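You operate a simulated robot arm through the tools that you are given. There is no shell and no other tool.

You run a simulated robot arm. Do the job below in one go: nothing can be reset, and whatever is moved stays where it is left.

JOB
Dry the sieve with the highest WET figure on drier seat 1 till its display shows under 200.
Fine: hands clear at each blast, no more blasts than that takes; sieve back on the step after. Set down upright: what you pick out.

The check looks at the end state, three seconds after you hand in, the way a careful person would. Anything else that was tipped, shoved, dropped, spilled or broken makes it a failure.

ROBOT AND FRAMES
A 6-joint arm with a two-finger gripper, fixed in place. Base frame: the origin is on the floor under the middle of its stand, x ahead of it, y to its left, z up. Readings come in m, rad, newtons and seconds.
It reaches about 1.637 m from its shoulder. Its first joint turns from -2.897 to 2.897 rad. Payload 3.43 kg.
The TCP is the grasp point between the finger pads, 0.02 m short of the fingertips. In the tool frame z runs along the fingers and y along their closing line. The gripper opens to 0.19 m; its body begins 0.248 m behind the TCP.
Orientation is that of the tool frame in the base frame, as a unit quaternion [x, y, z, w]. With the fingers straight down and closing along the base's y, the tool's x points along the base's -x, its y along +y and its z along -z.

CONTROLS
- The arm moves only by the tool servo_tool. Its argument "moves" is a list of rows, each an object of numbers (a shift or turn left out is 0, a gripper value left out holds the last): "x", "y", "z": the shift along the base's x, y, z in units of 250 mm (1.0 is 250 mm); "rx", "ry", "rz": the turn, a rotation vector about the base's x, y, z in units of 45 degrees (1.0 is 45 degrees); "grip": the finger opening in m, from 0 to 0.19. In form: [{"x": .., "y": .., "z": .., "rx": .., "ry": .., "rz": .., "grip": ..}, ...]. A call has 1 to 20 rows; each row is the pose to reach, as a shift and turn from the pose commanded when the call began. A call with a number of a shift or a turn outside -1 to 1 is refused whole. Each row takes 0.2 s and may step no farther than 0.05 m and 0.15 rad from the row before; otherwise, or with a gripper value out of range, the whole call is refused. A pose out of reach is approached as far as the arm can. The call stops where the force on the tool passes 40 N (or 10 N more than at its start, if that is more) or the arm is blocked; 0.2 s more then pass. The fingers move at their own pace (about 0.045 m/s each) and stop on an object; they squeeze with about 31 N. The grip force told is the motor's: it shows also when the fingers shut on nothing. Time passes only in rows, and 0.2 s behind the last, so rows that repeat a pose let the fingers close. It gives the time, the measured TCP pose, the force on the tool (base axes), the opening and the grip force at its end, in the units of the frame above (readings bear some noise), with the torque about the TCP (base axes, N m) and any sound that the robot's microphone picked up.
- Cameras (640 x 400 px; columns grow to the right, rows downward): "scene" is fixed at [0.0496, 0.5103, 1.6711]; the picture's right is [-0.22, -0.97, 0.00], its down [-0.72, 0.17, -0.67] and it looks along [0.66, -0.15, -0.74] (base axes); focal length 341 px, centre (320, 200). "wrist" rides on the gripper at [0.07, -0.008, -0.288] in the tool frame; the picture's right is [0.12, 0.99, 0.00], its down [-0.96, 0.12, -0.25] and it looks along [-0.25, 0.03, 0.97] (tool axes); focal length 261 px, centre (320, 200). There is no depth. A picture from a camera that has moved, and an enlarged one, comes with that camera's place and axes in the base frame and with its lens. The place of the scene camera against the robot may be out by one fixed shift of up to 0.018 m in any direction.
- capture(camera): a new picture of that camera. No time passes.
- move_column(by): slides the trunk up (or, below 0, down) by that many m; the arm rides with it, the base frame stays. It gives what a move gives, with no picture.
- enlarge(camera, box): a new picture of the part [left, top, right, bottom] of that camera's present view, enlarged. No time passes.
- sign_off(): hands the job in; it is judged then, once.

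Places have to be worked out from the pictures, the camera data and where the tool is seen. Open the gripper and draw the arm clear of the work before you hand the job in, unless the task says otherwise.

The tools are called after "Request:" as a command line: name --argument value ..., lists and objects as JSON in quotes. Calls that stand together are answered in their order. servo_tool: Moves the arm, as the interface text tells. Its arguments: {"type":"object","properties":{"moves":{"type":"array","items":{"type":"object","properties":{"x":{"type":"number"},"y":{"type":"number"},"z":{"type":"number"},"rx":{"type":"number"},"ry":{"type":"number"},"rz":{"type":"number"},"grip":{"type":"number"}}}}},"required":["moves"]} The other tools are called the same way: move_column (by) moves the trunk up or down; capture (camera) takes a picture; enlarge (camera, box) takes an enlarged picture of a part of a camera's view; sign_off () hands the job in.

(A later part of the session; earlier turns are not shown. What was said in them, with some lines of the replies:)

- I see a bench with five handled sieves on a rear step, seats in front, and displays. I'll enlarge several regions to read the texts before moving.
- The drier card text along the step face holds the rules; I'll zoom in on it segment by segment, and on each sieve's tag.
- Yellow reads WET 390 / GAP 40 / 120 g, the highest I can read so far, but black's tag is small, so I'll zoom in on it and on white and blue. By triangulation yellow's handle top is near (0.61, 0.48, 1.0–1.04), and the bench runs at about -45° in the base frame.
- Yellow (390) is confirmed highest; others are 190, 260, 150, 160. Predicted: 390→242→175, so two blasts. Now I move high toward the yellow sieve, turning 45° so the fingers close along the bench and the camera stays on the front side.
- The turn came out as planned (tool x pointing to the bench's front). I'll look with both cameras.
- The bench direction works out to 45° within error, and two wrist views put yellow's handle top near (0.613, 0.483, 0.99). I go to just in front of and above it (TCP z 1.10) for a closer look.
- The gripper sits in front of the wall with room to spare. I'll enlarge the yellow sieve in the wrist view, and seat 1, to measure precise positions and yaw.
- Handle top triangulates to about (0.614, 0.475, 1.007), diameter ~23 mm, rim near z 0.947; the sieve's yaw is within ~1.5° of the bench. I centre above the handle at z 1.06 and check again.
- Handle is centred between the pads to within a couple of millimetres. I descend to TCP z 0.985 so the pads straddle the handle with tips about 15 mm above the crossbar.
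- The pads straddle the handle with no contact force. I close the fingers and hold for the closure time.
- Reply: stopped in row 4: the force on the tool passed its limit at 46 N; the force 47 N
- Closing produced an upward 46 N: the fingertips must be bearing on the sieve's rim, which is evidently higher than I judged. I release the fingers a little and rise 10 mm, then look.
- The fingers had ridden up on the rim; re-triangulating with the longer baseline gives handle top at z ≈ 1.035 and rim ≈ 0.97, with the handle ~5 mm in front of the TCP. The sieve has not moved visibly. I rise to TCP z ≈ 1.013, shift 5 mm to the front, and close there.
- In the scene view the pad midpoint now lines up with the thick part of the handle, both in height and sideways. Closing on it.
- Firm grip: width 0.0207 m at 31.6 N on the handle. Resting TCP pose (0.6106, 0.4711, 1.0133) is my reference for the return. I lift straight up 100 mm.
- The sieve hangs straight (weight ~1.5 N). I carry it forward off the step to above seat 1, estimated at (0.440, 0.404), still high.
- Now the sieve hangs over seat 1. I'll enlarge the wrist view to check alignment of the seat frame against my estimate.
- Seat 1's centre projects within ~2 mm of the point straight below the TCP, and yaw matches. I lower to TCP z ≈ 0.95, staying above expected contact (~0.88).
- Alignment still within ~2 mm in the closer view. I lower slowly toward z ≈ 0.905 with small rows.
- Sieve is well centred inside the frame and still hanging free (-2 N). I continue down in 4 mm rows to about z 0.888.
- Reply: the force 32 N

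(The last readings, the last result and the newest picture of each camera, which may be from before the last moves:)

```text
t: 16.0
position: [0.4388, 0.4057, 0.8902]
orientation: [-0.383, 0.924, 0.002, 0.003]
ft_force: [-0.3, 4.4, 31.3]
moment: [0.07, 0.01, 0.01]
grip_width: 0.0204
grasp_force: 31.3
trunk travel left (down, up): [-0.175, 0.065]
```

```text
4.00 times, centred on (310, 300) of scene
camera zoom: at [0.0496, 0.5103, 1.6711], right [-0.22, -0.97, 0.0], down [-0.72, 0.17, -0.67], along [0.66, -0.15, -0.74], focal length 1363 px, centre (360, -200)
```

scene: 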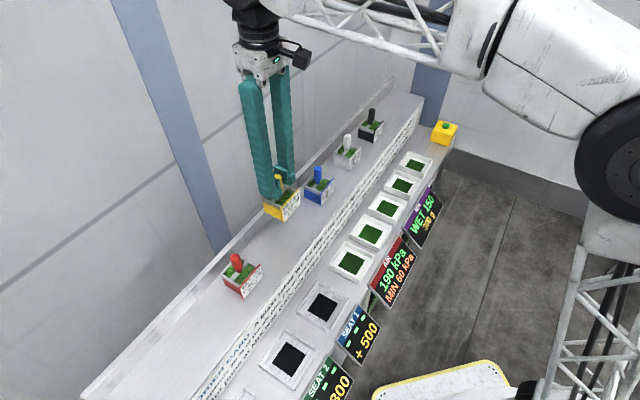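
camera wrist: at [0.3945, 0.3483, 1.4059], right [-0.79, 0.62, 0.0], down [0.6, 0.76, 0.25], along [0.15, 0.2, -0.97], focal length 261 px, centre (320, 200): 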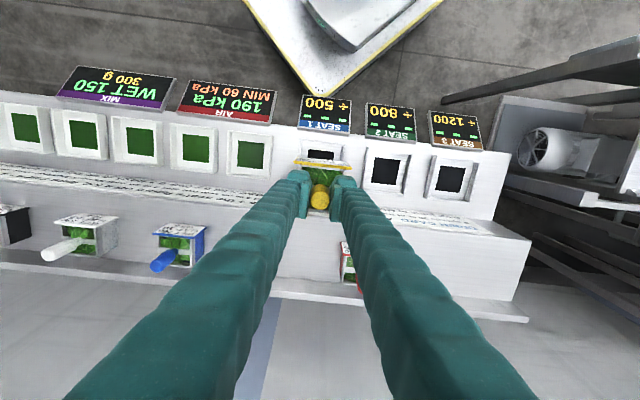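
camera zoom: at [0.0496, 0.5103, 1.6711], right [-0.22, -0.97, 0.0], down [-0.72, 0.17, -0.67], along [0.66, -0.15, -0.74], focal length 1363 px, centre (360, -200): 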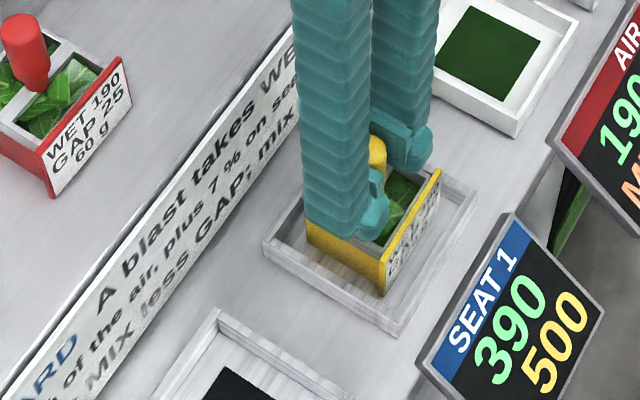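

Contact: the seat 1 display reads 390, force 31 N down. I relieve the push by ~2 mm, then open the fingers to 0.07.

Request:
servo_tool --moves '[{"z": 0.008}, {"z": 0.008}, {"z": 0.008, "grip": 0.07}, {"z": 0.008, "grip": 0.07}, {"z": 0.008, "grip": 0.07}, {"z": 0.008, "grip": 0.07}, {"z": 0.008, "grip": 0.07}]'

Request:
enlarge --camera "scene" --box '[260, 250, 360, 350]'

Request:
enlarge --camera "wrist" --box '[250, 110, 390, 230]'

```text
t: 17.6
position: [0.4399, 0.4058, 0.8906]
orientation: [-0.383, 0.924, 0.002, 0.002]
ft_force: [-0.1, 0.6, 0.0]
moment: [0.01, 0.0, -0.02]
grip_width: 0.0701
grasp_force: 0.1
trunk travel left (down, up): [-0.175, 0.065]
```

```text
4.00 times, centred on (310, 300) of scene
camera zoom: at [0.0496, 0.5103, 1.6711], right [-0.22, -0.97, 0.0], down [-0.72, 0.17, -0.67], along [0.66, -0.15, -0.74], focal length 1363 px, centre (360, -200)
```

zoom: 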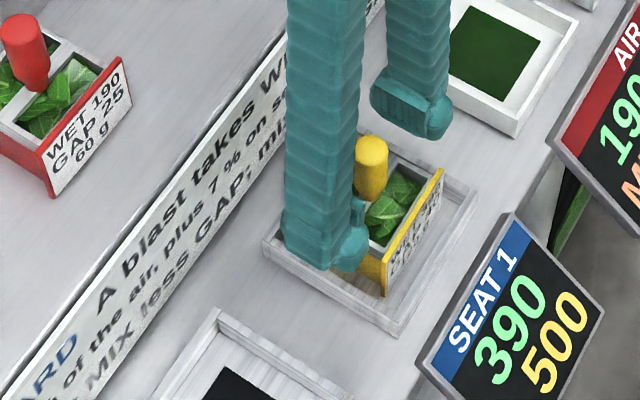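

```text
3.33 times, centred on (320, 170) of wrist
camera zoom: at [0.395, 0.3485, 1.1776], right [-0.79, 0.62, 0.0], down [0.6, 0.76, 0.25], along [0.15, 0.2, -0.97], focal length 869 px, centre (320, 300)
```

zoom: 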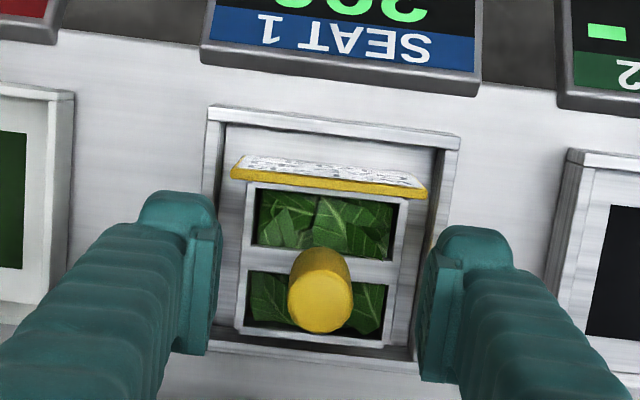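

Released, with the sieve standing upright and centred in seat 1, display 390. I raise straight up 0.25 m clear of the handle.

Request:
servo_tool --moves '[{"z": 0.08}, {"z": 0.2}, {"z": 0.36}, {"z": 0.54}, {"z": 0.72}, {"z": 0.88}, {"z": 1.0}, {"z": 1.0}]'

Request:
capture --camera "wrist"

Request:
capture --camera "scene"

```text
t: 19.4
position: [0.4393, 0.4049, 1.1422]
orientation: [-0.384, 0.923, 0.002, 0.002]
ft_force: [0.8, -0.3, 0.2]
moment: [0.0, 0.01, 0.0]
grip_width: 0.07
grasp_force: 0.1
trunk travel left (down, up): [-0.175, 0.065]
```

```text
taken
camera wrist: at [0.3952, 0.3485, 1.4277], right [-0.79, 0.62, 0.0], down [0.6, 0.76, 0.25], along [0.15, 0.2, -0.97], focal length 261 px, centre (320, 200)
```

wrist: 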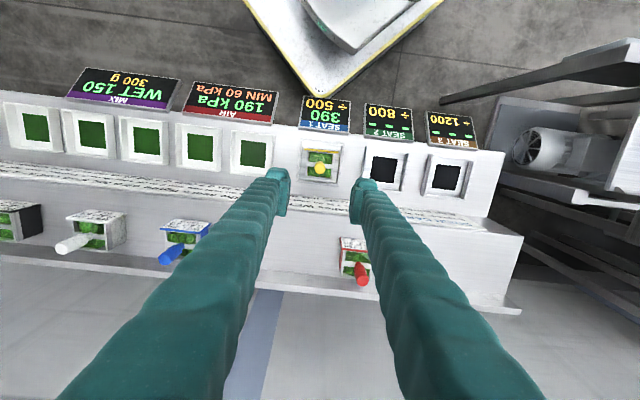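

```text
taken
```

scene: 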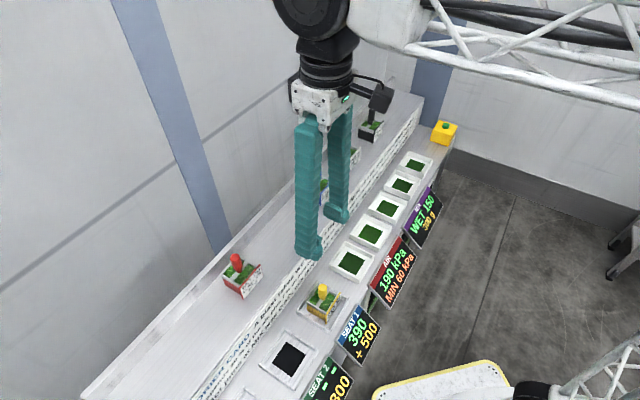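

Seat 1 holds the sieve at 390; nothing else moved. I travel along the bench at this height toward the yellow button box, closing the fingers on the way.

Request:
servo_tool --moves '[{"x": 0.08, "y": -0.08, "grip": 0.0}, {"x": 0.2, "y": -0.2, "grip": 0.0}, {"x": 0.33, "y": -0.33}, {"x": 0.46, "y": -0.46}, {"x": 0.59, "y": -0.59}, {"x": 0.72, "y": -0.72}, {"x": 0.85, "y": -0.85}, {"x": 0.95, "y": -0.95}, {"x": 1.0, "y": -1.0}, {"x": 1.0, "y": -1.0}]'

Request:
capture --camera "wrist"

```text
t: 21.6
position: [0.6905, 0.1544, 1.1419]
orientation: [-0.384, 0.923, 0.002, 0.002]
ft_force: [0.1, -1.1, 0.5]
moment: [-0.03, 0.0, 0.0]
grip_width: 0.0
grasp_force: 31.5
trunk travel left (down, up): [-0.175, 0.065]
```

```text
taken
camera wrist: at [0.6462, 0.0987, 1.4277], right [-0.79, 0.62, 0.0], down [0.6, 0.76, 0.25], along [0.15, 0.2, -0.97], focal length 261 px, centre (320, 200)
```

wrist: 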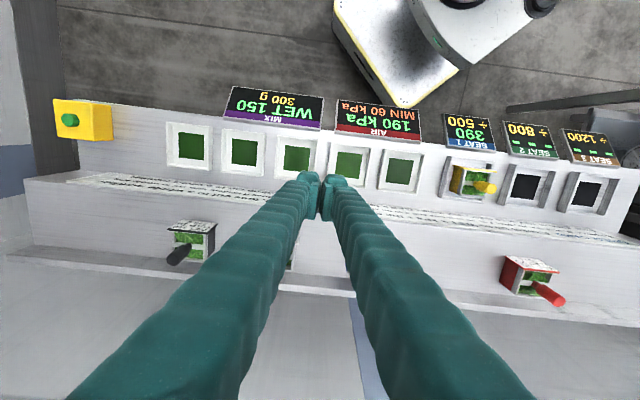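

The button now shows in the wrist view; combined with the scene ray it is near (1.018, -0.22, 0.89). I move closer at the same height for a better fix.

Request:
servo_tool --moves '[{"x": 0.08, "y": -0.08}, {"x": 0.2, "y": -0.2}, {"x": 0.33, "y": -0.33}, {"x": 0.46, "y": -0.46}, {"x": 0.59, "y": -0.59}, {"x": 0.72, "y": -0.72}, {"x": 0.85, "y": -0.85}, {"x": 0.95, "y": -0.95}, {"x": 1.0, "y": -1.0}, {"x": 1.0, "y": -1.0}]'

Request:
capture --camera "wrist"

Request:
capture --camera "scene"

```text
t: 23.8
position: [0.9387, -0.0951, 1.1404]
orientation: [-0.383, 0.924, 0.002, 0.002]
ft_force: [-0.1, -0.5, 0.2]
moment: [0.0, 0.02, 0.03]
grip_width: 0.0002
grasp_force: 31.2
trunk travel left (down, up): [-0.175, 0.065]
```

```text
taken
camera wrist: at [0.8952, -0.1502, 1.4266], right [-0.79, 0.62, 0.0], down [0.6, 0.76, 0.25], along [0.15, 0.2, -0.97], focal length 261 px, centre (320, 200)
```

wrist: 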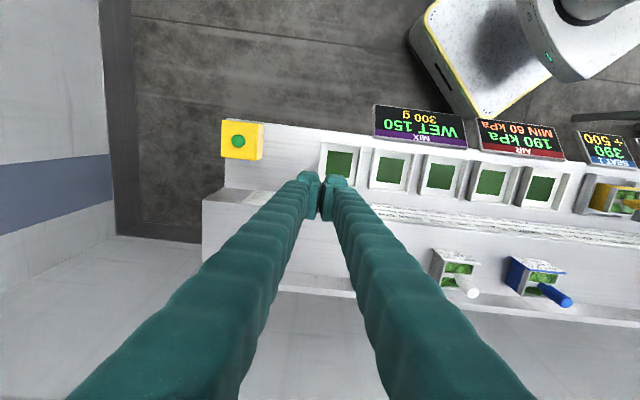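

```text
taken
```

scene: 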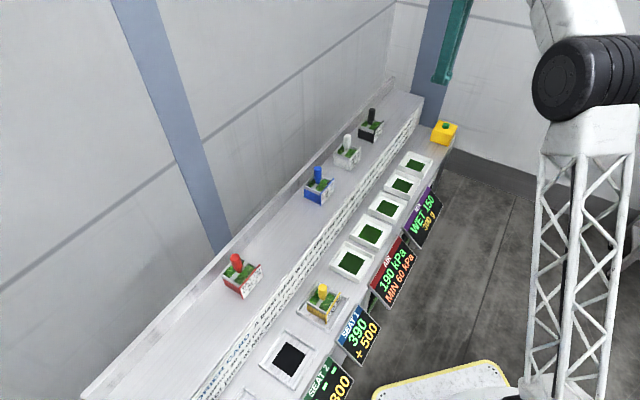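

Two wrist views agree on the button at about (1.044, -0.244, 0.858). I move directly above it to TCP z ≈ 1.0 and re-check.

Request:
servo_tool --moves '[{"x": 0.1, "y": -0.14, "z": -0.04}, {"x": 0.2, "y": -0.28, "z": -0.12}, {"x": 0.31, "y": -0.43, "z": -0.24}, {"x": 0.42, "y": -0.596, "z": -0.38}, {"x": 0.42, "y": -0.596, "z": -0.54}, {"x": 0.42, "y": -0.596, "z": -0.56}, {"x": 0.42, "y": -0.596, "z": -0.56}]'

Request:
capture --camera "wrist"

Request:
enlarge --camera "wrist" --box '[270, 130, 370, 230]'

Request:
enlarge --camera "scene" --box '[400, 60, 500, 160]'

```text
refused: row 3 steps farther than a row can; nothing moved
```

```text
taken
camera wrist: at [0.8952, -0.1502, 1.4266], right [-0.79, 0.62, 0.0], down [0.6, 0.76, 0.25], along [0.15, 0.2, -0.97], focal length 261 px, centre (320, 200)
```

wrist: 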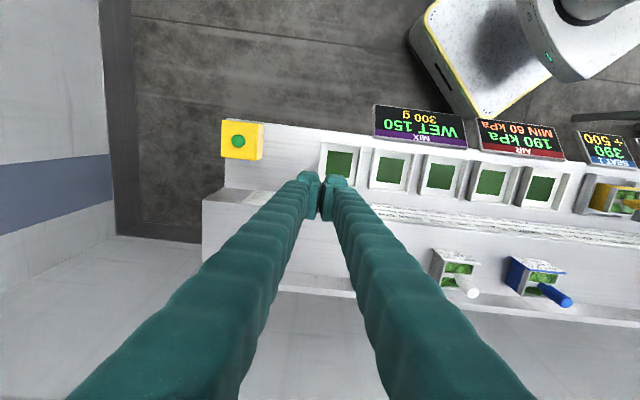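

```text
4.00 times, centred on (320, 180) of wrist
camera zoom: at [0.8952, -0.1502, 1.4266], right [-0.79, 0.62, 0.0], down [0.6, 0.76, 0.25], along [0.15, 0.2, -0.97], focal length 1043 px, centre (320, 280)
```

zoom: 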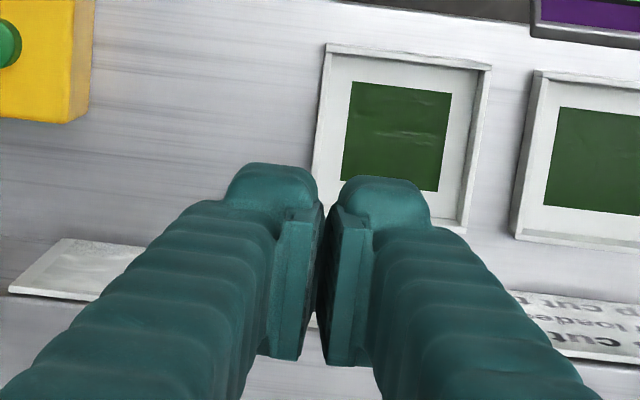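

```text
4.00 times, centred on (450, 110) of scene
camera zoom: at [0.0496, 0.5103, 1.6711], right [-0.22, -0.97, 0.0], down [-0.72, 0.17, -0.67], along [0.66, -0.15, -0.74], focal length 1363 px, centre (-200, 560)
```

zoom: 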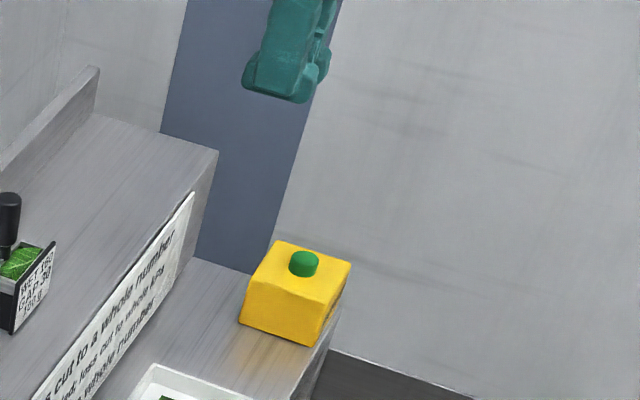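

The call was refused because one row stepped too far; nothing moved. I repeat with even, smaller rows.

Request:
servo_tool --moves '[{"x": 0.07, "y": -0.1, "z": -0.06}, {"x": 0.14, "y": -0.2, "z": -0.15}, {"x": 0.21, "y": -0.3, "z": -0.25}, {"x": 0.28, "y": -0.4, "z": -0.35}, {"x": 0.35, "y": -0.5, "z": -0.45}, {"x": 0.42, "y": -0.596, "z": -0.54}, {"x": 0.42, "y": -0.596, "z": -0.56}, {"x": 0.42, "y": -0.596, "z": -0.56}]'

Request:
capture --camera "wrist"

Request:
enlarge --camera "wrist" --box '[270, 130, 370, 230]'

Request:
enlarge --camera "scene" --box '[400, 60, 500, 160]'

```text
t: 25.6
position: [1.0453, -0.2436, 1.0009]
orientation: [-0.384, 0.923, 0.002, 0.002]
ft_force: [0.1, 0.6, 0.2]
moment: [0.01, 0.05, -0.03]
grip_width: 0.0004
grasp_force: 30.9
trunk travel left (down, up): [-0.175, 0.065]
```

```text
taken
camera wrist: at [1.0004, -0.3003, 1.2872], right [-0.79, 0.62, 0.0], down [0.6, 0.76, 0.25], along [0.15, 0.2, -0.97], focal length 261 px, centre (320, 200)
```

wrist: 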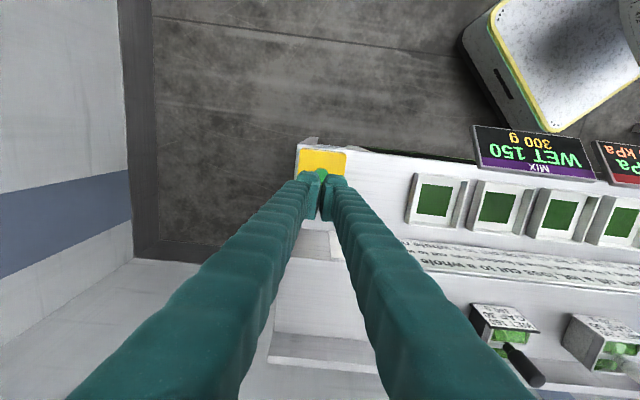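

```text
4.00 times, centred on (320, 180) of wrist
camera zoom: at [1.0004, -0.3003, 1.2872], right [-0.79, 0.62, 0.0], down [0.6, 0.76, 0.25], along [0.15, 0.2, -0.97], focal length 1043 px, centre (320, 280)
```

zoom: 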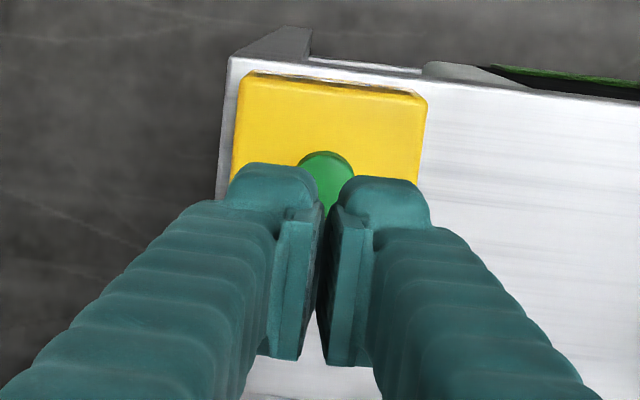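

```text
4.00 times, centred on (450, 110) of scene
camera zoom: at [0.0496, 0.5103, 1.6711], right [-0.22, -0.97, 0.0], down [-0.72, 0.17, -0.67], along [0.66, -0.15, -0.74], focal length 1363 px, centre (-200, 560)
```

zoom: 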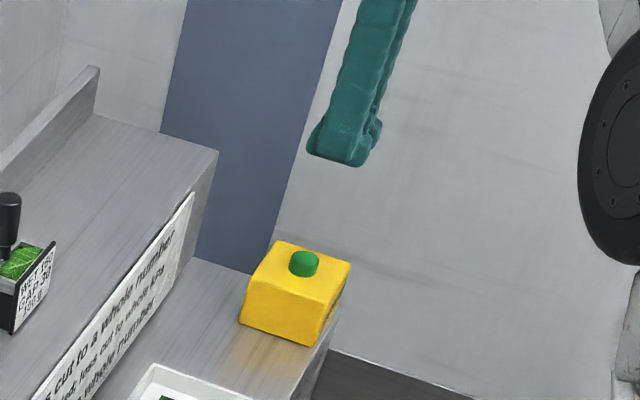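

The button sits within ~4 mm of straight below the fingertips (radius ~12 mm). I trim the position by (-4, 0) mm and lower to TCP z ≈ 0.892, tips ~14 mm above the button top.

Request:
servo_tool --moves '[{"x": -0.015, "y": 0.002, "z": -0.12}, {"x": -0.015, "y": 0.002, "z": -0.24}, {"x": -0.015, "y": 0.002, "z": -0.36}, {"x": -0.015, "y": 0.002, "z": -0.436}, {"x": -0.015, "y": 0.002, "z": -0.436}]'

Request:
enlarge --camera "wrist" --box '[270, 130, 370, 230]'

Request:
enlarge --camera "scene" --box '[420, 90, 480, 150]'

Request:
enlarge --camera "scene" --box '[300, 220, 440, 380]'

```text
t: 26.8
position: [1.0414, -0.2437, 0.8923]
orientation: [-0.384, 0.924, 0.002, 0.002]
ft_force: [-0.2, -0.2, -0.3]
moment: [-0.03, 0.02, 0.0]
grip_width: 0.0001
grasp_force: 30.4
trunk travel left (down, up): [-0.175, 0.065]
```

```text
4.00 times, centred on (320, 180) of wrist
camera zoom: at [0.9962, -0.2994, 1.1783], right [-0.79, 0.62, 0.0], down [0.6, 0.76, 0.25], along [0.15, 0.2, -0.97], focal length 1043 px, centre (320, 280)
```

zoom: 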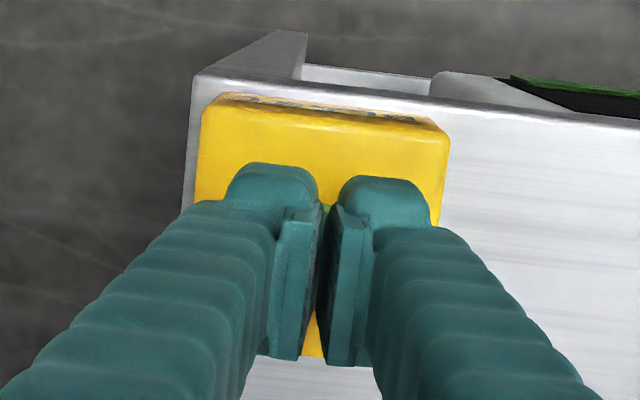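

```text
6.67 times, centred on (450, 120) of scene
camera zoom: at [0.0496, 0.5103, 1.6711], right [-0.22, -0.97, 0.0], down [-0.72, 0.17, -0.67], along [0.66, -0.15, -0.74], focal length 2272 px, centre (-547, 733)
```

zoom: 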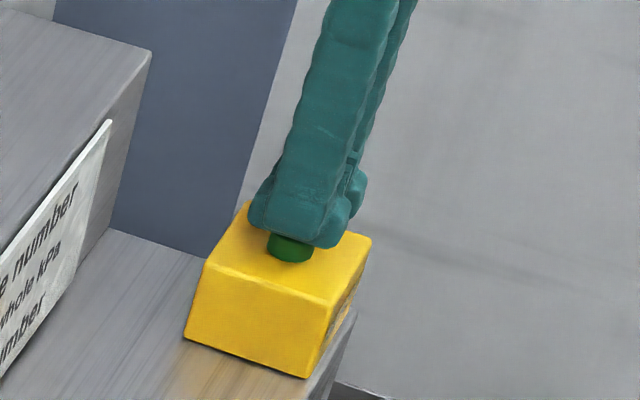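

```text
2.50 times, centred on (370, 300) of scene
camera zoom: at [0.0496, 0.5103, 1.6711], right [-0.22, -0.97, 0.0], down [-0.72, 0.17, -0.67], along [0.66, -0.15, -0.74], focal length 852 px, centre (195, -50)
```

zoom: 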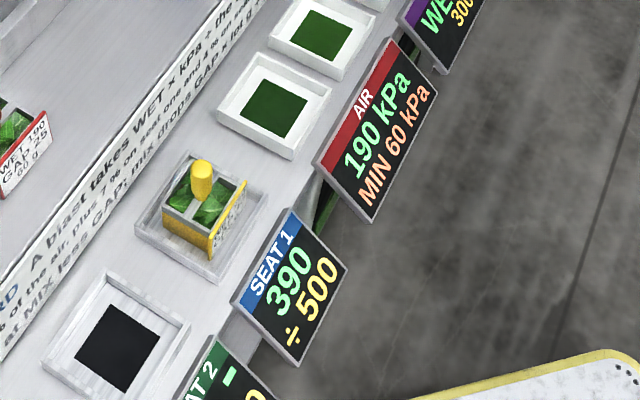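

Tips line up over the button, displays read 190 kPa and 390. Now I lower gently toward contact (TCP z ≈ 0.877).

Request:
servo_tool --moves '[{"z": -0.016}, {"z": -0.032}, {"z": -0.044}, {"z": -0.056}, {"z": -0.056}]'

Request:
enlarge --camera "scene" --box '[300, 90, 480, 380]'

```text
t: 28.0
position: [1.0416, -0.2427, 0.8787]
orientation: [-0.384, 0.923, 0.002, 0.002]
ft_force: [-1.6, -0.5, 4.4]
moment: [-0.03, 0.0, 0.02]
grip_width: 0.0061
grasp_force: 34.6
trunk travel left (down, up): [-0.175, 0.065]
heard: click
```

```text
1.38 times, centred on (390, 235) of scene
camera zoom: at [0.0496, 0.5103, 1.6711], right [-0.22, -0.97, 0.0], down [-0.72, 0.17, -0.67], along [0.66, -0.15, -0.74], focal length 470 px, centre (223, 152)
```

zoom: 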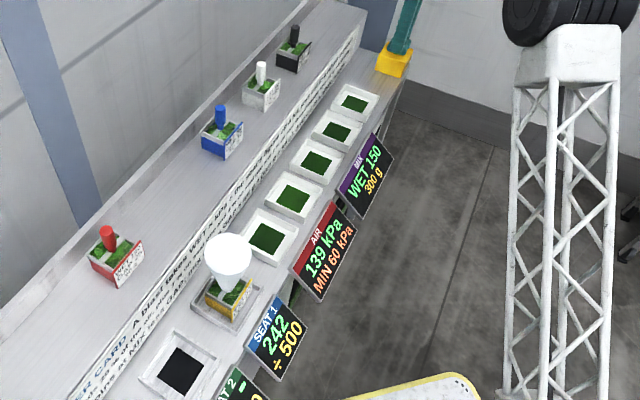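

Click heard: the display went to 242 and air to 139 kPa, exactly as predicted. I lift off the button 30 mm and check the readings again.

Request:
servo_tool --moves '[{"z": 0.04}, {"z": 0.08}, {"z": 0.12}, {"z": 0.12}, {"z": 0.12}, {"z": 0.12}]'

Request:
enlarge --camera "scene" --box '[300, 220, 440, 380]'

Request:
enlarge --camera "scene" --box '[420, 90, 480, 150]'

Request:
enlarge --camera "wrist" --box '[270, 130, 370, 230]'

```text
t: 29.4
position: [1.0411, -0.2425, 0.9094]
orientation: [-0.383, 0.924, 0.002, 0.002]
ft_force: [-0.1, -0.6, -1.3]
moment: [0.0, 0.01, -0.01]
grip_width: 0.0
grasp_force: 34.4
trunk travel left (down, up): [-0.175, 0.065]
```

```text
2.50 times, centred on (370, 300) of scene
camera zoom: at [0.0496, 0.5103, 1.6711], right [-0.22, -0.97, 0.0], down [-0.72, 0.17, -0.67], along [0.66, -0.15, -0.74], focal length 852 px, centre (195, -50)
```

zoom: 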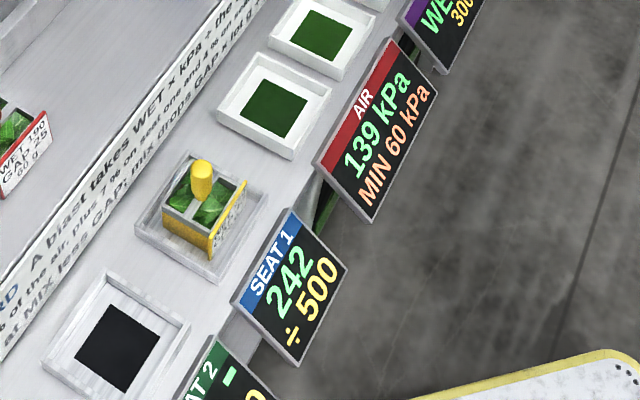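

```text
6.67 times, centred on (450, 120) of scene
camera zoom: at [0.0496, 0.5103, 1.6711], right [-0.22, -0.97, 0.0], down [-0.72, 0.17, -0.67], along [0.66, -0.15, -0.74], focal length 2272 px, centre (-547, 733)
```

zoom: 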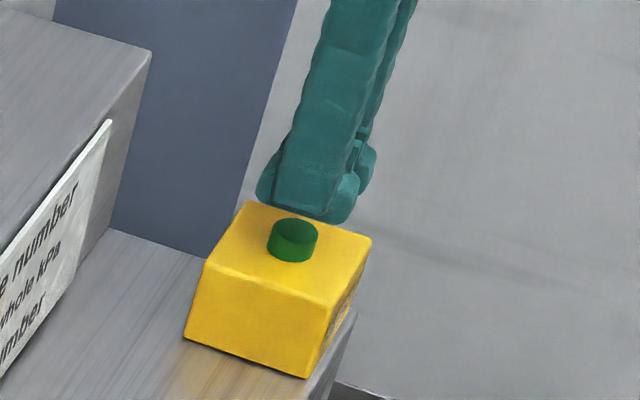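

```text
4.00 times, centred on (320, 180) of wrist
camera zoom: at [0.9961, -0.2997, 1.1949], right [-0.79, 0.62, 0.0], down [0.6, 0.76, 0.25], along [0.15, 0.2, -0.97], focal length 1043 px, centre (320, 280)
```

zoom: 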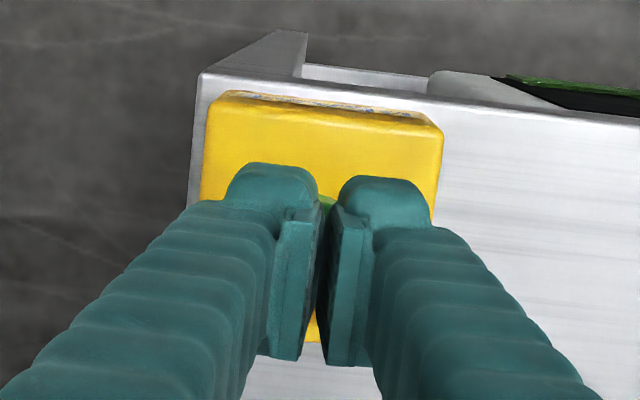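

242 is still over 200, so one more blast is needed (predicted 175). I press once more the same way.

Request:
servo_tool --moves '[{"z": -0.04}, {"z": -0.08}, {"z": -0.1}, {"z": -0.112}, {"z": -0.12}, {"z": -0.12}]'

Request:
enlarge --camera "scene" --box '[300, 220, 440, 380]'

```text
t: 30.8
position: [1.0413, -0.2432, 0.88]
orientation: [-0.384, 0.923, 0.001, 0.001]
ft_force: [2.6, 0.0, 4.9]
moment: [0.05, -0.04, -0.01]
grip_width: 0.006
grasp_force: 34.5
trunk travel left (down, up): [-0.175, 0.065]
heard: click
```

```text
2.50 times, centred on (370, 300) of scene
camera zoom: at [0.0496, 0.5103, 1.6711], right [-0.22, -0.97, 0.0], down [-0.72, 0.17, -0.67], along [0.66, -0.15, -0.74], focal length 852 px, centre (195, -50)
```

zoom: 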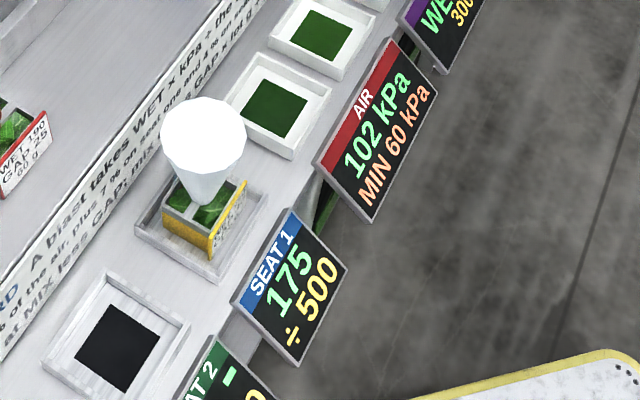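

Seat 1 now reads 175, under 200, after two blasts. I rise straight off the button by 0.25 m.

Request:
servo_tool --moves '[{"z": 0.08}, {"z": 0.2}, {"z": 0.36}, {"z": 0.54}, {"z": 0.72}, {"z": 0.9}, {"z": 1.0}, {"z": 1.0}]'

```text
t: 32.6
position: [1.0128, -0.2366, 1.1095]
orientation: [-0.384, 0.924, 0.001, 0.002]
ft_force: [-0.8, 0.1, 1.0]
moment: [-0.05, -0.08, 0.0]
grip_width: 0.0002
grasp_force: 34.5
out of reach, approached as far as the arm can: row 6, 7, 8
trunk travel left (down, up): [-0.175, 0.065]
```

The arm reached its limit at z 1.11, still clear of everything. I travel back along the bench toward seat 1.

Request:
servo_tool --moves '[{"x": -0.08, "y": 0.08}, {"x": -0.2, "y": 0.2}, {"x": -0.33, "y": 0.33}, {"x": -0.46, "y": 0.46}, {"x": -0.59, "y": 0.59}, {"x": -0.72, "y": 0.72}, {"x": -0.85, "y": 0.85}, {"x": -0.95, "y": 0.95}, {"x": -1.0, "y": 1.0}, {"x": -1.0, "y": 1.0}]'

Request:
capture --camera "scene"

```text
t: 34.8
position: [0.7628, 0.0133, 1.1102]
orientation: [-0.384, 0.923, 0.002, 0.002]
ft_force: [-0.5, 0.3, -0.2]
moment: [-0.02, 0.02, 0.0]
grip_width: 0.0
grasp_force: 34.4
trunk travel left (down, up): [-0.175, 0.065]
```

```text
taken
```

scene: 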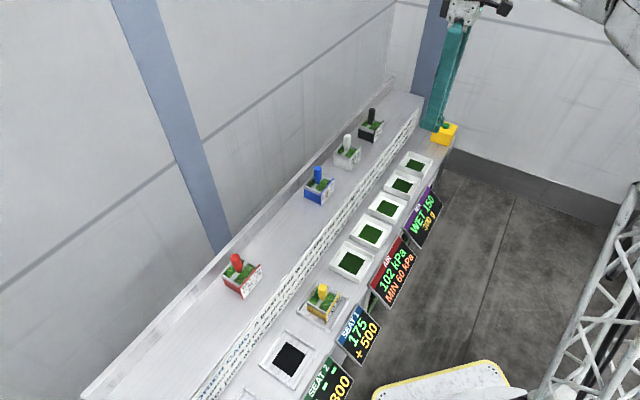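

Both displays hold (175 / 102 kPa). I continue toward seat 1, opening the fingers to 0.07.

Request:
servo_tool --moves '[{"x": -0.1, "y": 0.12, "grip": 0.07}, {"x": -0.2, "y": 0.24, "grip": 0.07}, {"x": -0.3, "y": 0.36}, {"x": -0.4, "y": 0.48}, {"x": -0.5, "y": 0.6}, {"x": -0.6, "y": 0.72}, {"x": -0.7, "y": 0.84}, {"x": -0.8, "y": 0.96}, {"x": -0.8, "y": 0.96}]'

Request:
servo_tool --moves '[{"x": -0.1, "y": 0.12, "grip": 0.07}, {"x": -0.2, "y": 0.25}, {"x": -0.31, "y": 0.38}, {"x": -0.41, "y": 0.51}, {"x": -0.48, "y": 0.59}, {"x": -0.493, "y": 0.609}, {"x": -0.493, "y": 0.609}]'

Request:
capture --camera "wrist"

Request:
enlarge --camera "wrist" --box '[250, 110, 390, 230]'

```text
t: 36.8
position: [0.5619, 0.2535, 1.1094]
orientation: [-0.383, 0.924, 0.002, 0.002]
ft_force: [-0.1, -0.2, 0.8]
moment: [0.02, 0.02, 0.0]
grip_width: 0.0699
grasp_force: 0.1
trunk travel left (down, up): [-0.175, 0.065]
```

```text
t: 38.4
position: [0.4394, 0.4053, 1.1121]
orientation: [-0.384, 0.923, 0.002, 0.002]
ft_force: [-0.5, -0.4, 0.9]
moment: [-0.01, 0.02, -0.02]
grip_width: 0.07
grasp_force: 0.0
trunk travel left (down, up): [-0.175, 0.065]
```

```text
taken
camera wrist: at [0.3946, 0.349, 1.3968], right [-0.79, 0.62, 0.0], down [0.6, 0.76, 0.25], along [0.15, 0.2, -0.97], focal length 261 px, centre (320, 200)
```

wrist: 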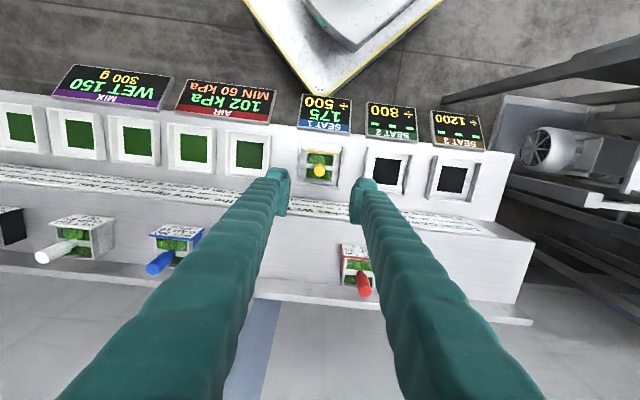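

```text
3.33 times, centred on (320, 170) of wrist
camera zoom: at [0.3946, 0.349, 1.3968], right [-0.79, 0.62, 0.0], down [0.6, 0.76, 0.25], along [0.15, 0.2, -0.97], focal length 869 px, centre (320, 300)
```

zoom: 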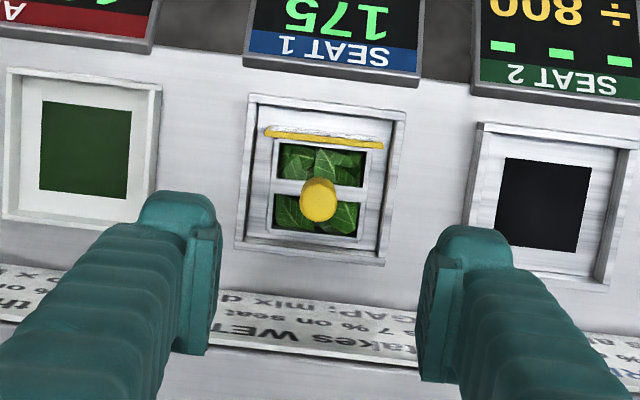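

Sieve stands upright in the seat, right below the open fingers. I descend to the release height (z ≈ 0.892), easing in at the end.

Request:
servo_tool --moves '[{"z": -0.15}, {"z": -0.32}, {"z": -0.49}, {"z": -0.65}, {"z": -0.77}, {"z": -0.85}, {"z": -0.876}, {"z": -0.876}]'

Request:
enlarge --camera "wrist" --box '[250, 110, 390, 230]'

Request:
enlarge --camera "scene" --box '[260, 250, 360, 350]'

```text
t: 40.2
position: [0.4397, 0.4066, 0.89]
orientation: [-0.383, 0.924, 0.002, 0.002]
ft_force: [0.7, -0.4, 0.0]
moment: [-0.04, -0.03, 0.02]
grip_width: 0.0698
grasp_force: 0.0
trunk travel left (down, up): [-0.175, 0.065]
```

```text
3.33 times, centred on (320, 170) of wrist
camera zoom: at [0.3953, 0.3491, 1.1764], right [-0.79, 0.62, 0.0], down [0.6, 0.76, 0.25], along [0.15, 0.2, -0.97], focal length 869 px, centre (320, 300)
```

zoom: 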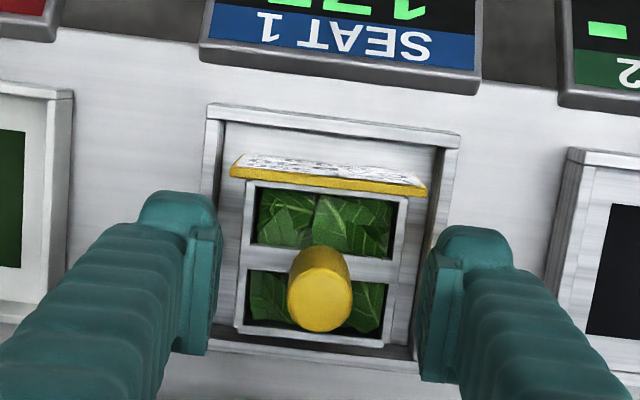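

```text
4.00 times, centred on (310, 300) of scene
camera zoom: at [0.0496, 0.5103, 1.6711], right [-0.22, -0.97, 0.0], down [-0.72, 0.17, -0.67], along [0.66, -0.15, -0.74], focal length 1363 px, centre (360, -200)
```

zoom: 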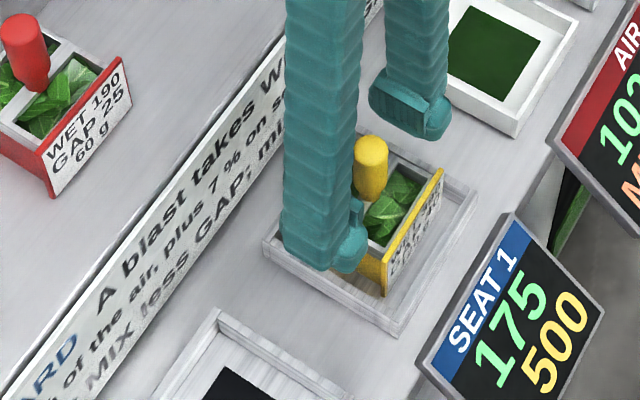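

The view matches the release moment almost exactly. I close on the handle again.

Request:
servo_tool --moves '[{"grip": 0.01}, {"grip": 0.01}, {"grip": 0.01}, {"grip": 0.01}, {"grip": 0.01}, {"grip": 0.01}, {"grip": 0.01}]'

```text
t: 41.8
position: [0.4393, 0.4051, 0.8909]
orientation: [-0.383, 0.924, 0.002, 0.002]
ft_force: [0.7, 0.1, 0.0]
moment: [0.01, 0.03, -0.01]
grip_width: 0.0204
grasp_force: 31.1
trunk travel left (down, up): [-0.175, 0.065]
```

Gripped (0.0204 m, 31 N) with no side load. I lift straight up by 0.23 m and check.

Request:
servo_tool --moves '[{"z": 0.05}, {"z": 0.12}, {"z": 0.24}, {"z": 0.4}, {"z": 0.56}, {"z": 0.72}, {"z": 0.86}, {"z": 0.92}, {"z": 0.92}]'

Request:
capture --camera "wrist"

Request:
enlarge --camera "scene" --box '[220, 150, 400, 350]'

```text
t: 43.8
position: [0.4396, 0.4051, 1.1206]
orientation: [-0.383, 0.924, 0.001, 0.002]
ft_force: [-0.4, -0.1, -2.8]
moment: [0.01, -0.03, -0.01]
grip_width: 0.0207
grasp_force: 30.9
trunk travel left (down, up): [-0.175, 0.065]
```

```text
taken
camera wrist: at [0.3952, 0.3488, 1.4068], right [-0.79, 0.62, 0.0], down [0.6, 0.76, 0.25], along [0.15, 0.2, -0.97], focal length 261 px, centre (320, 200)
```

wrist: 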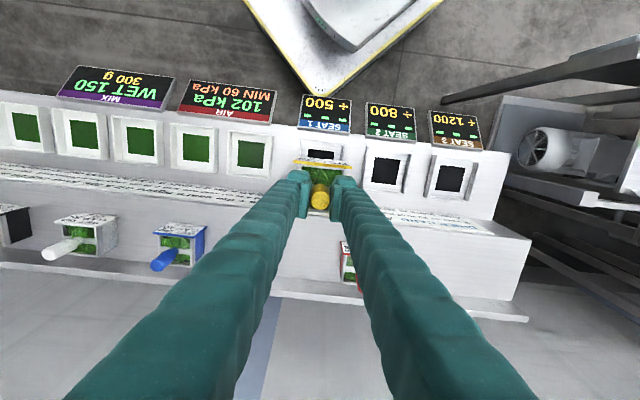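

```text
2.00 times, centred on (310, 250) of scene
camera zoom: at [0.0496, 0.5103, 1.6711], right [-0.22, -0.97, 0.0], down [-0.72, 0.17, -0.67], along [0.66, -0.15, -0.74], focal length 682 px, centre (340, 100)
```

zoom: 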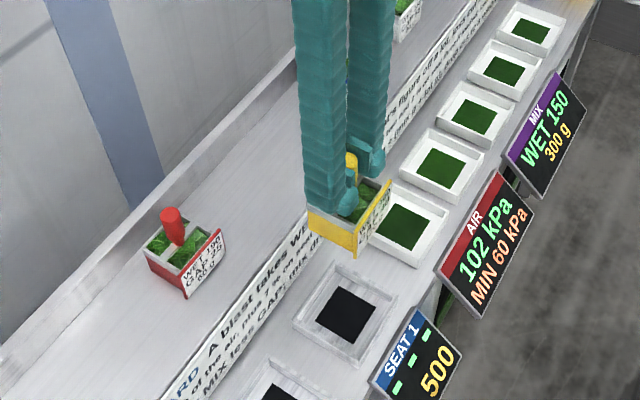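

Lifted cleanly. I carry it back over the step to the original spot (0.6106, 0.4711), staying high.

Request:
servo_tool --moves '[{"x": 0.06, "y": 0.02}, {"x": 0.18, "y": 0.07}, {"x": 0.32, "y": 0.12}, {"x": 0.46, "y": 0.175}, {"x": 0.58, "y": 0.225}, {"x": 0.66, "y": 0.256}, {"x": 0.684, "y": 0.264}, {"x": 0.684, "y": 0.264}]'

Request:
capture --camera "wrist"

Request:
capture --camera "scene"

```text
t: 45.6
position: [0.6109, 0.4714, 1.1212]
orientation: [-0.383, 0.924, 0.001, 0.002]
ft_force: [0.2, 0.4, -2.4]
moment: [-0.02, 0.0, 0.0]
grip_width: 0.0207
grasp_force: 30.8
trunk travel left (down, up): [-0.175, 0.065]
```

```text
taken
camera wrist: at [0.5664, 0.4156, 1.4063], right [-0.79, 0.62, 0.0], down [0.6, 0.76, 0.25], along [0.15, 0.2, -0.97], focal length 261 px, centre (320, 200)
```

wrist: 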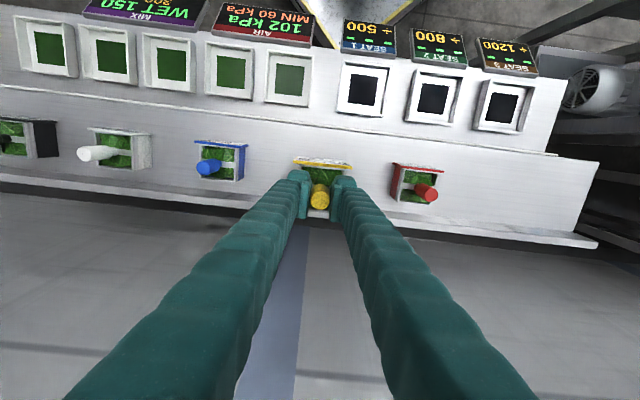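

```text
taken
```

scene: 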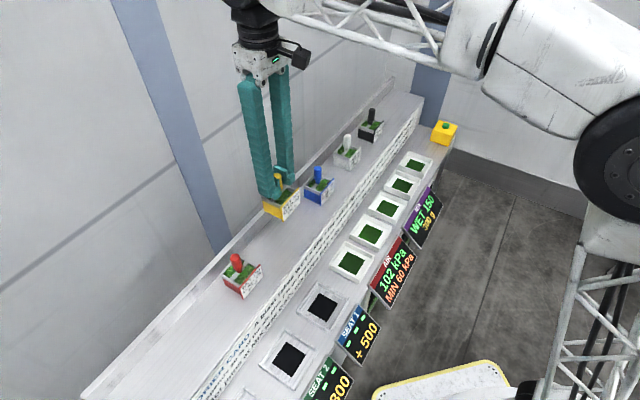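

Over the original spot with same picture as after the first lift. I lower to about z 1.022, roughly 9 mm above expected rest.

Request:
servo_tool --moves '[{"z": -0.08}, {"z": -0.18}, {"z": -0.28}, {"z": -0.35}, {"z": -0.38}, {"z": -0.396}, {"z": -0.396}]'

Request:
enlarge --camera "scene" --box '[240, 170, 320, 250]'

```text
t: 47.2
position: [0.611, 0.4716, 1.0207]
orientation: [-0.383, 0.924, 0.002, 0.002]
ft_force: [0.2, -0.4, -2.5]
moment: [0.02, 0.01, 0.0]
grip_width: 0.0209
grasp_force: 31.2
trunk travel left (down, up): [-0.175, 0.065]
```

```text
5.00 times, centred on (280, 210) of scene
camera zoom: at [0.0496, 0.5103, 1.6711], right [-0.22, -0.97, 0.0], down [-0.72, 0.17, -0.67], along [0.66, -0.15, -0.74], focal length 1704 px, centre (520, 150)
```

zoom: 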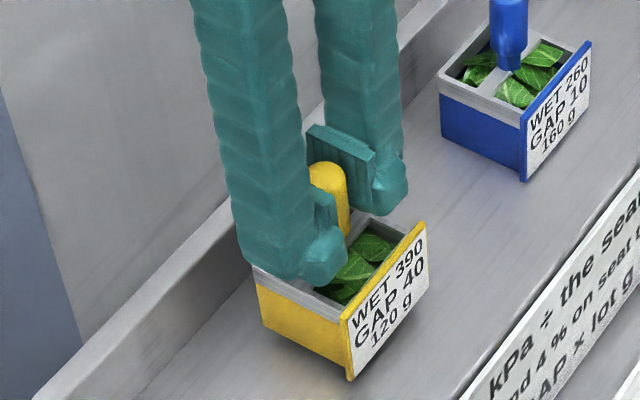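

Still hanging free (-2.5 N). I lower in 1 mm rows to z ≈ 1.0145, watching force.

Request:
servo_tool --moves '[{"z": -0.006}, {"z": -0.012}, {"z": -0.018}, {"z": -0.024}, {"z": -0.024}]'

```text
t: 48.4
position: [0.6105, 0.4717, 1.0159]
orientation: [-0.383, 0.924, 0.002, 0.002]
ft_force: [0.2, 0.0, -1.5]
moment: [-0.02, 0.01, -0.02]
grip_width: 0.0207
grasp_force: 30.7
trunk travel left (down, up): [-0.175, 0.065]
```

No clear contact yet; I go down another 2 mm in fine rows.

Request:
servo_tool --moves '[{"z": -0.003}, {"z": -0.006}, {"z": -0.008}, {"z": -0.008}]'

```text
t: 49.4
position: [0.6118, 0.4723, 1.0137]
orientation: [-0.383, 0.924, 0.002, 0.002]
ft_force: [0.2, -0.2, -1.5]
moment: [-0.03, -0.04, -0.02]
grip_width: 0.0206
grasp_force: 31.4
trunk travel left (down, up): [-0.175, 0.065]
```

Still about -1.5 N, near first touch; I lower another 2 mm.

Request:
servo_tool --moves '[{"z": -0.003}, {"z": -0.006}, {"z": -0.008}, {"z": -0.008}]'

```text
t: 50.4
position: [0.6109, 0.4721, 1.0119]
orientation: [-0.384, 0.923, 0.002, 0.002]
ft_force: [-0.3, 0.2, -2.0]
moment: [-0.01, -0.03, -0.04]
grip_width: 0.0205
grasp_force: 30.9
trunk travel left (down, up): [-0.175, 0.065]
```

No contact yet; the handle probably slid 1–3 mm in the grip when it was pressed into the seat. I continue another 2 mm.

Request:
servo_tool --moves '[{"z": -0.003}, {"z": -0.006}, {"z": -0.008}, {"z": -0.008}]'

Request:
enlarge --camera "scene" --box '[240, 170, 320, 250]'

```text
t: 51.4
position: [0.6111, 0.4718, 1.0103]
orientation: [-0.383, 0.924, 0.002, 0.003]
ft_force: [2.3, 1.8, 13.5]
moment: [-0.12, 0.13, 0.0]
grip_width: 0.0206
grasp_force: 30.9
trunk travel left (down, up): [-0.175, 0.065]
```

```text
5.00 times, centred on (280, 210) of scene
camera zoom: at [0.0496, 0.5103, 1.6711], right [-0.22, -0.97, 0.0], down [-0.72, 0.17, -0.67], along [0.66, -0.15, -0.74], focal length 1704 px, centre (520, 150)
```

zoom: 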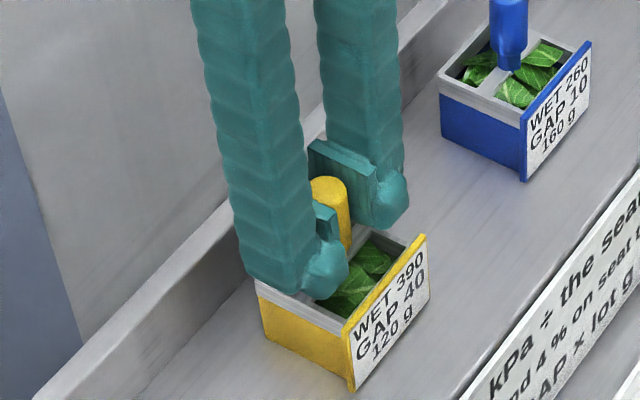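

Contact at z 1.0103 (13.5 N), and the sieve appears at its original position on the step. I ease up ~1 mm and open the fingers.

Request:
servo_tool --moves '[{"z": 0.003}, {"z": 0.003}, {"z": 0.003, "grip": 0.07}, {"z": 0.003, "grip": 0.07}, {"z": 0.003, "grip": 0.07}, {"z": 0.003, "grip": 0.07}, {"z": 0.003, "grip": 0.07}]'

Request:
enlarge --camera "scene" --box '[240, 170, 320, 250]'

Request:
enlarge --camera "wrist" --box '[250, 110, 390, 230]'

```text
t: 53.0
position: [0.6113, 0.4707, 1.0093]
orientation: [-0.383, 0.924, 0.002, 0.002]
ft_force: [0.2, 0.1, 0.1]
moment: [0.01, -0.04, 0.03]
grip_width: 0.07
grasp_force: 0.1
trunk travel left (down, up): [-0.175, 0.065]
```

```text
5.00 times, centred on (280, 210) of scene
camera zoom: at [0.0496, 0.5103, 1.6711], right [-0.22, -0.97, 0.0], down [-0.72, 0.17, -0.67], along [0.66, -0.15, -0.74], focal length 1704 px, centre (520, 150)
```

zoom: 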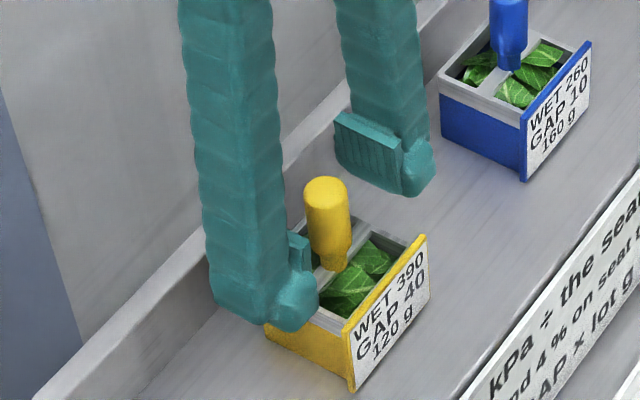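

```text
3.33 times, centred on (320, 170) of wrist
camera zoom: at [0.566, 0.4152, 1.2965], right [-0.79, 0.62, 0.0], down [0.6, 0.76, 0.25], along [0.15, 0.2, -0.97], focal length 869 px, centre (320, 300)
```

zoom: 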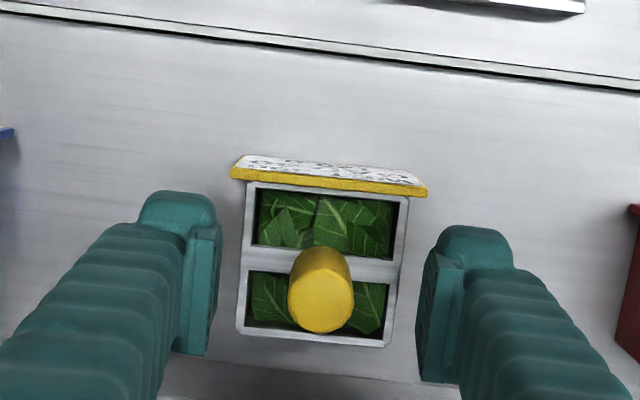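

The sieve stands released and upright on the step at its old place. I raise straight up 0.2 m, clear of the handle.

Request:
servo_tool --moves '[{"z": 0.06}, {"z": 0.16}, {"z": 0.3}, {"z": 0.46}, {"z": 0.62}, {"z": 0.76}, {"z": 0.82}, {"z": 0.82}]'

Request:
servo_tool --moves '[{"x": -0.06, "y": -0.1}, {"x": -0.14, "y": -0.24}, {"x": -0.22, "y": -0.38}, {"x": -0.3, "y": -0.52}, {"x": -0.38, "y": -0.66}, {"x": -0.46, "y": -0.8}, {"x": -0.5, "y": -0.88}, {"x": -0.5, "y": -0.88}]'

Request:
capture --camera "scene"

Request:
enlarge --camera "scene" --box '[200, 150, 380, 300]'

Request:
capture --camera "wrist"

```text
t: 54.8
position: [0.6096, 0.4721, 1.215]
orientation: [-0.383, 0.924, 0.002, 0.002]
ft_force: [-1.0, 0.2, 0.4]
moment: [-0.03, 0.01, 0.01]
grip_width: 0.0701
grasp_force: 0.0
trunk travel left (down, up): [-0.175, 0.065]
```

```text
t: 56.6
position: [0.4866, 0.2507, 1.2159]
orientation: [-0.383, 0.924, 0.001, 0.002]
ft_force: [-0.4, -0.2, 0.2]
moment: [0.01, -0.02, -0.01]
grip_width: 0.0699
grasp_force: 0.0
trunk travel left (down, up): [-0.175, 0.065]
```

```text
taken
```

scene: 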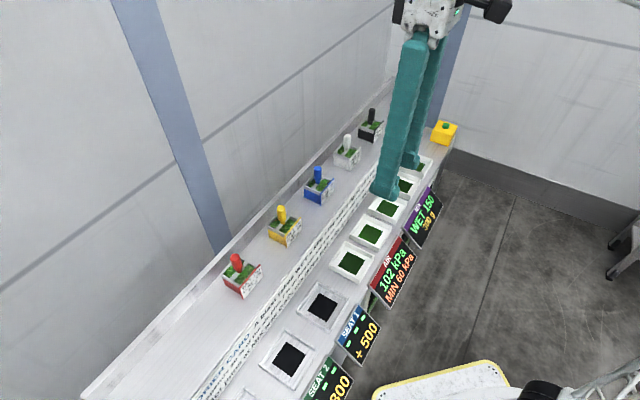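

```text
2.67 times, centred on (290, 225) of scene
camera zoom: at [0.0496, 0.5103, 1.6711], right [-0.22, -0.97, 0.0], down [-0.72, 0.17, -0.67], along [0.66, -0.15, -0.74], focal length 909 px, centre (400, 133)
```

zoom: 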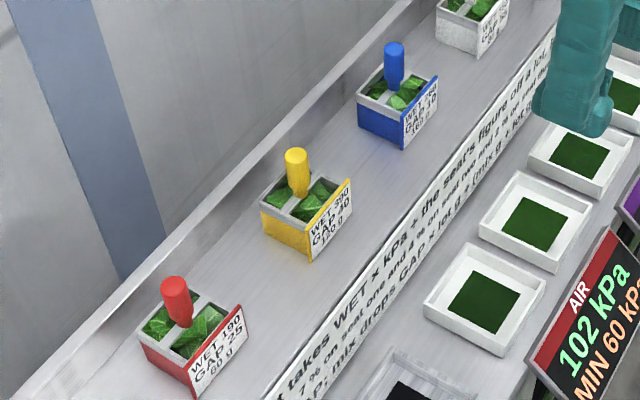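

```text
taken
camera wrist: at [0.4408, 0.194, 1.5021], right [-0.79, 0.62, 0.0], down [0.6, 0.76, 0.25], along [0.15, 0.2, -0.97], focal length 261 px, centre (320, 200)
```

wrist: 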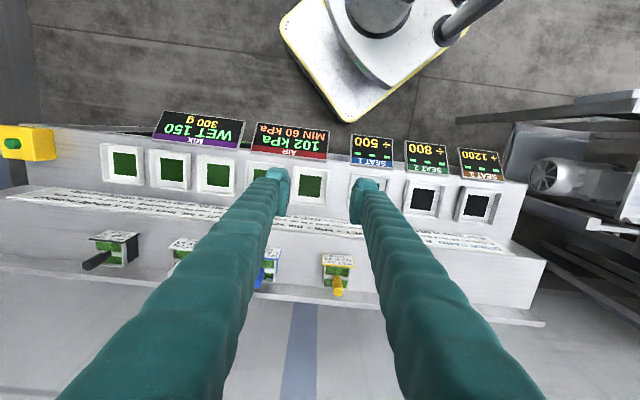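

All five sieves stand upright in their places, the yellow one back on the step, seat 1 empty, air 102 kPa. I draw the arm farther off the bench and open the gripper wider before handing in.

Request:
servo_tool --moves '[{"x": 0.0, "y": -0.12, "z": 0.03, "grip": 0.15}, {"y": -0.28, "z": 0.06, "grip": 0.15}, {"y": -0.44, "z": 0.09, "grip": 0.15}, {"y": -0.58, "z": 0.12, "grip": 0.15}, {"y": -0.64, "z": 0.12, "grip": 0.15}, {"y": -0.64, "z": 0.12, "grip": 0.15}]'

Request:
capture --camera "scene"

```text
t: 58.0
position: [0.4863, 0.0912, 1.245]
orientation: [-0.383, 0.924, 0.002, 0.003]
ft_force: [-0.2, -1.2, -0.9]
moment: [-0.02, 0.03, 0.0]
grip_width: 0.1498
grasp_force: 0.0
trunk travel left (down, up): [-0.175, 0.065]
```

```text
taken
```

scene: 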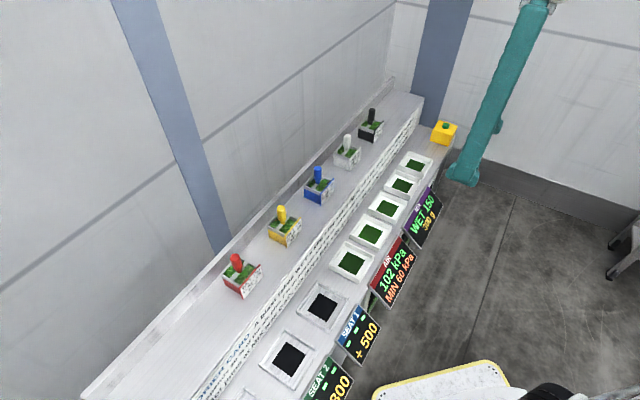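

The arm is clear, the gripper open, and the bench is in order with the yellow sieve dried to 175 and back on the step. I hand the job in.

Request:
sign_off

```text
The job is handed in.
```

The yellow sieve, with the highest figure at WET 390, was dried on seat 1 until its display showed 175, and the job is handed in.

- **Blasts:** It took two blasts, 390 to 242 and then 242 to 175. One would not have been enough. The gripper was at the button, well away from the seat, for both. The air gauge now reads 102 kPa, down from 190.
- **Sieve:** It is upright on the step, within a couple of millimetres of where it started.
- **Everything else:** The last picture shows the other four sieves upright in place and seat 1 empty. The gripper is open and the arm is clear of the bench.

On the first try at gripping, the fingertips pressed on the yellow sieve's rim with about 46 N. I backed off and gripped higher. I saw no shift or damage from it.
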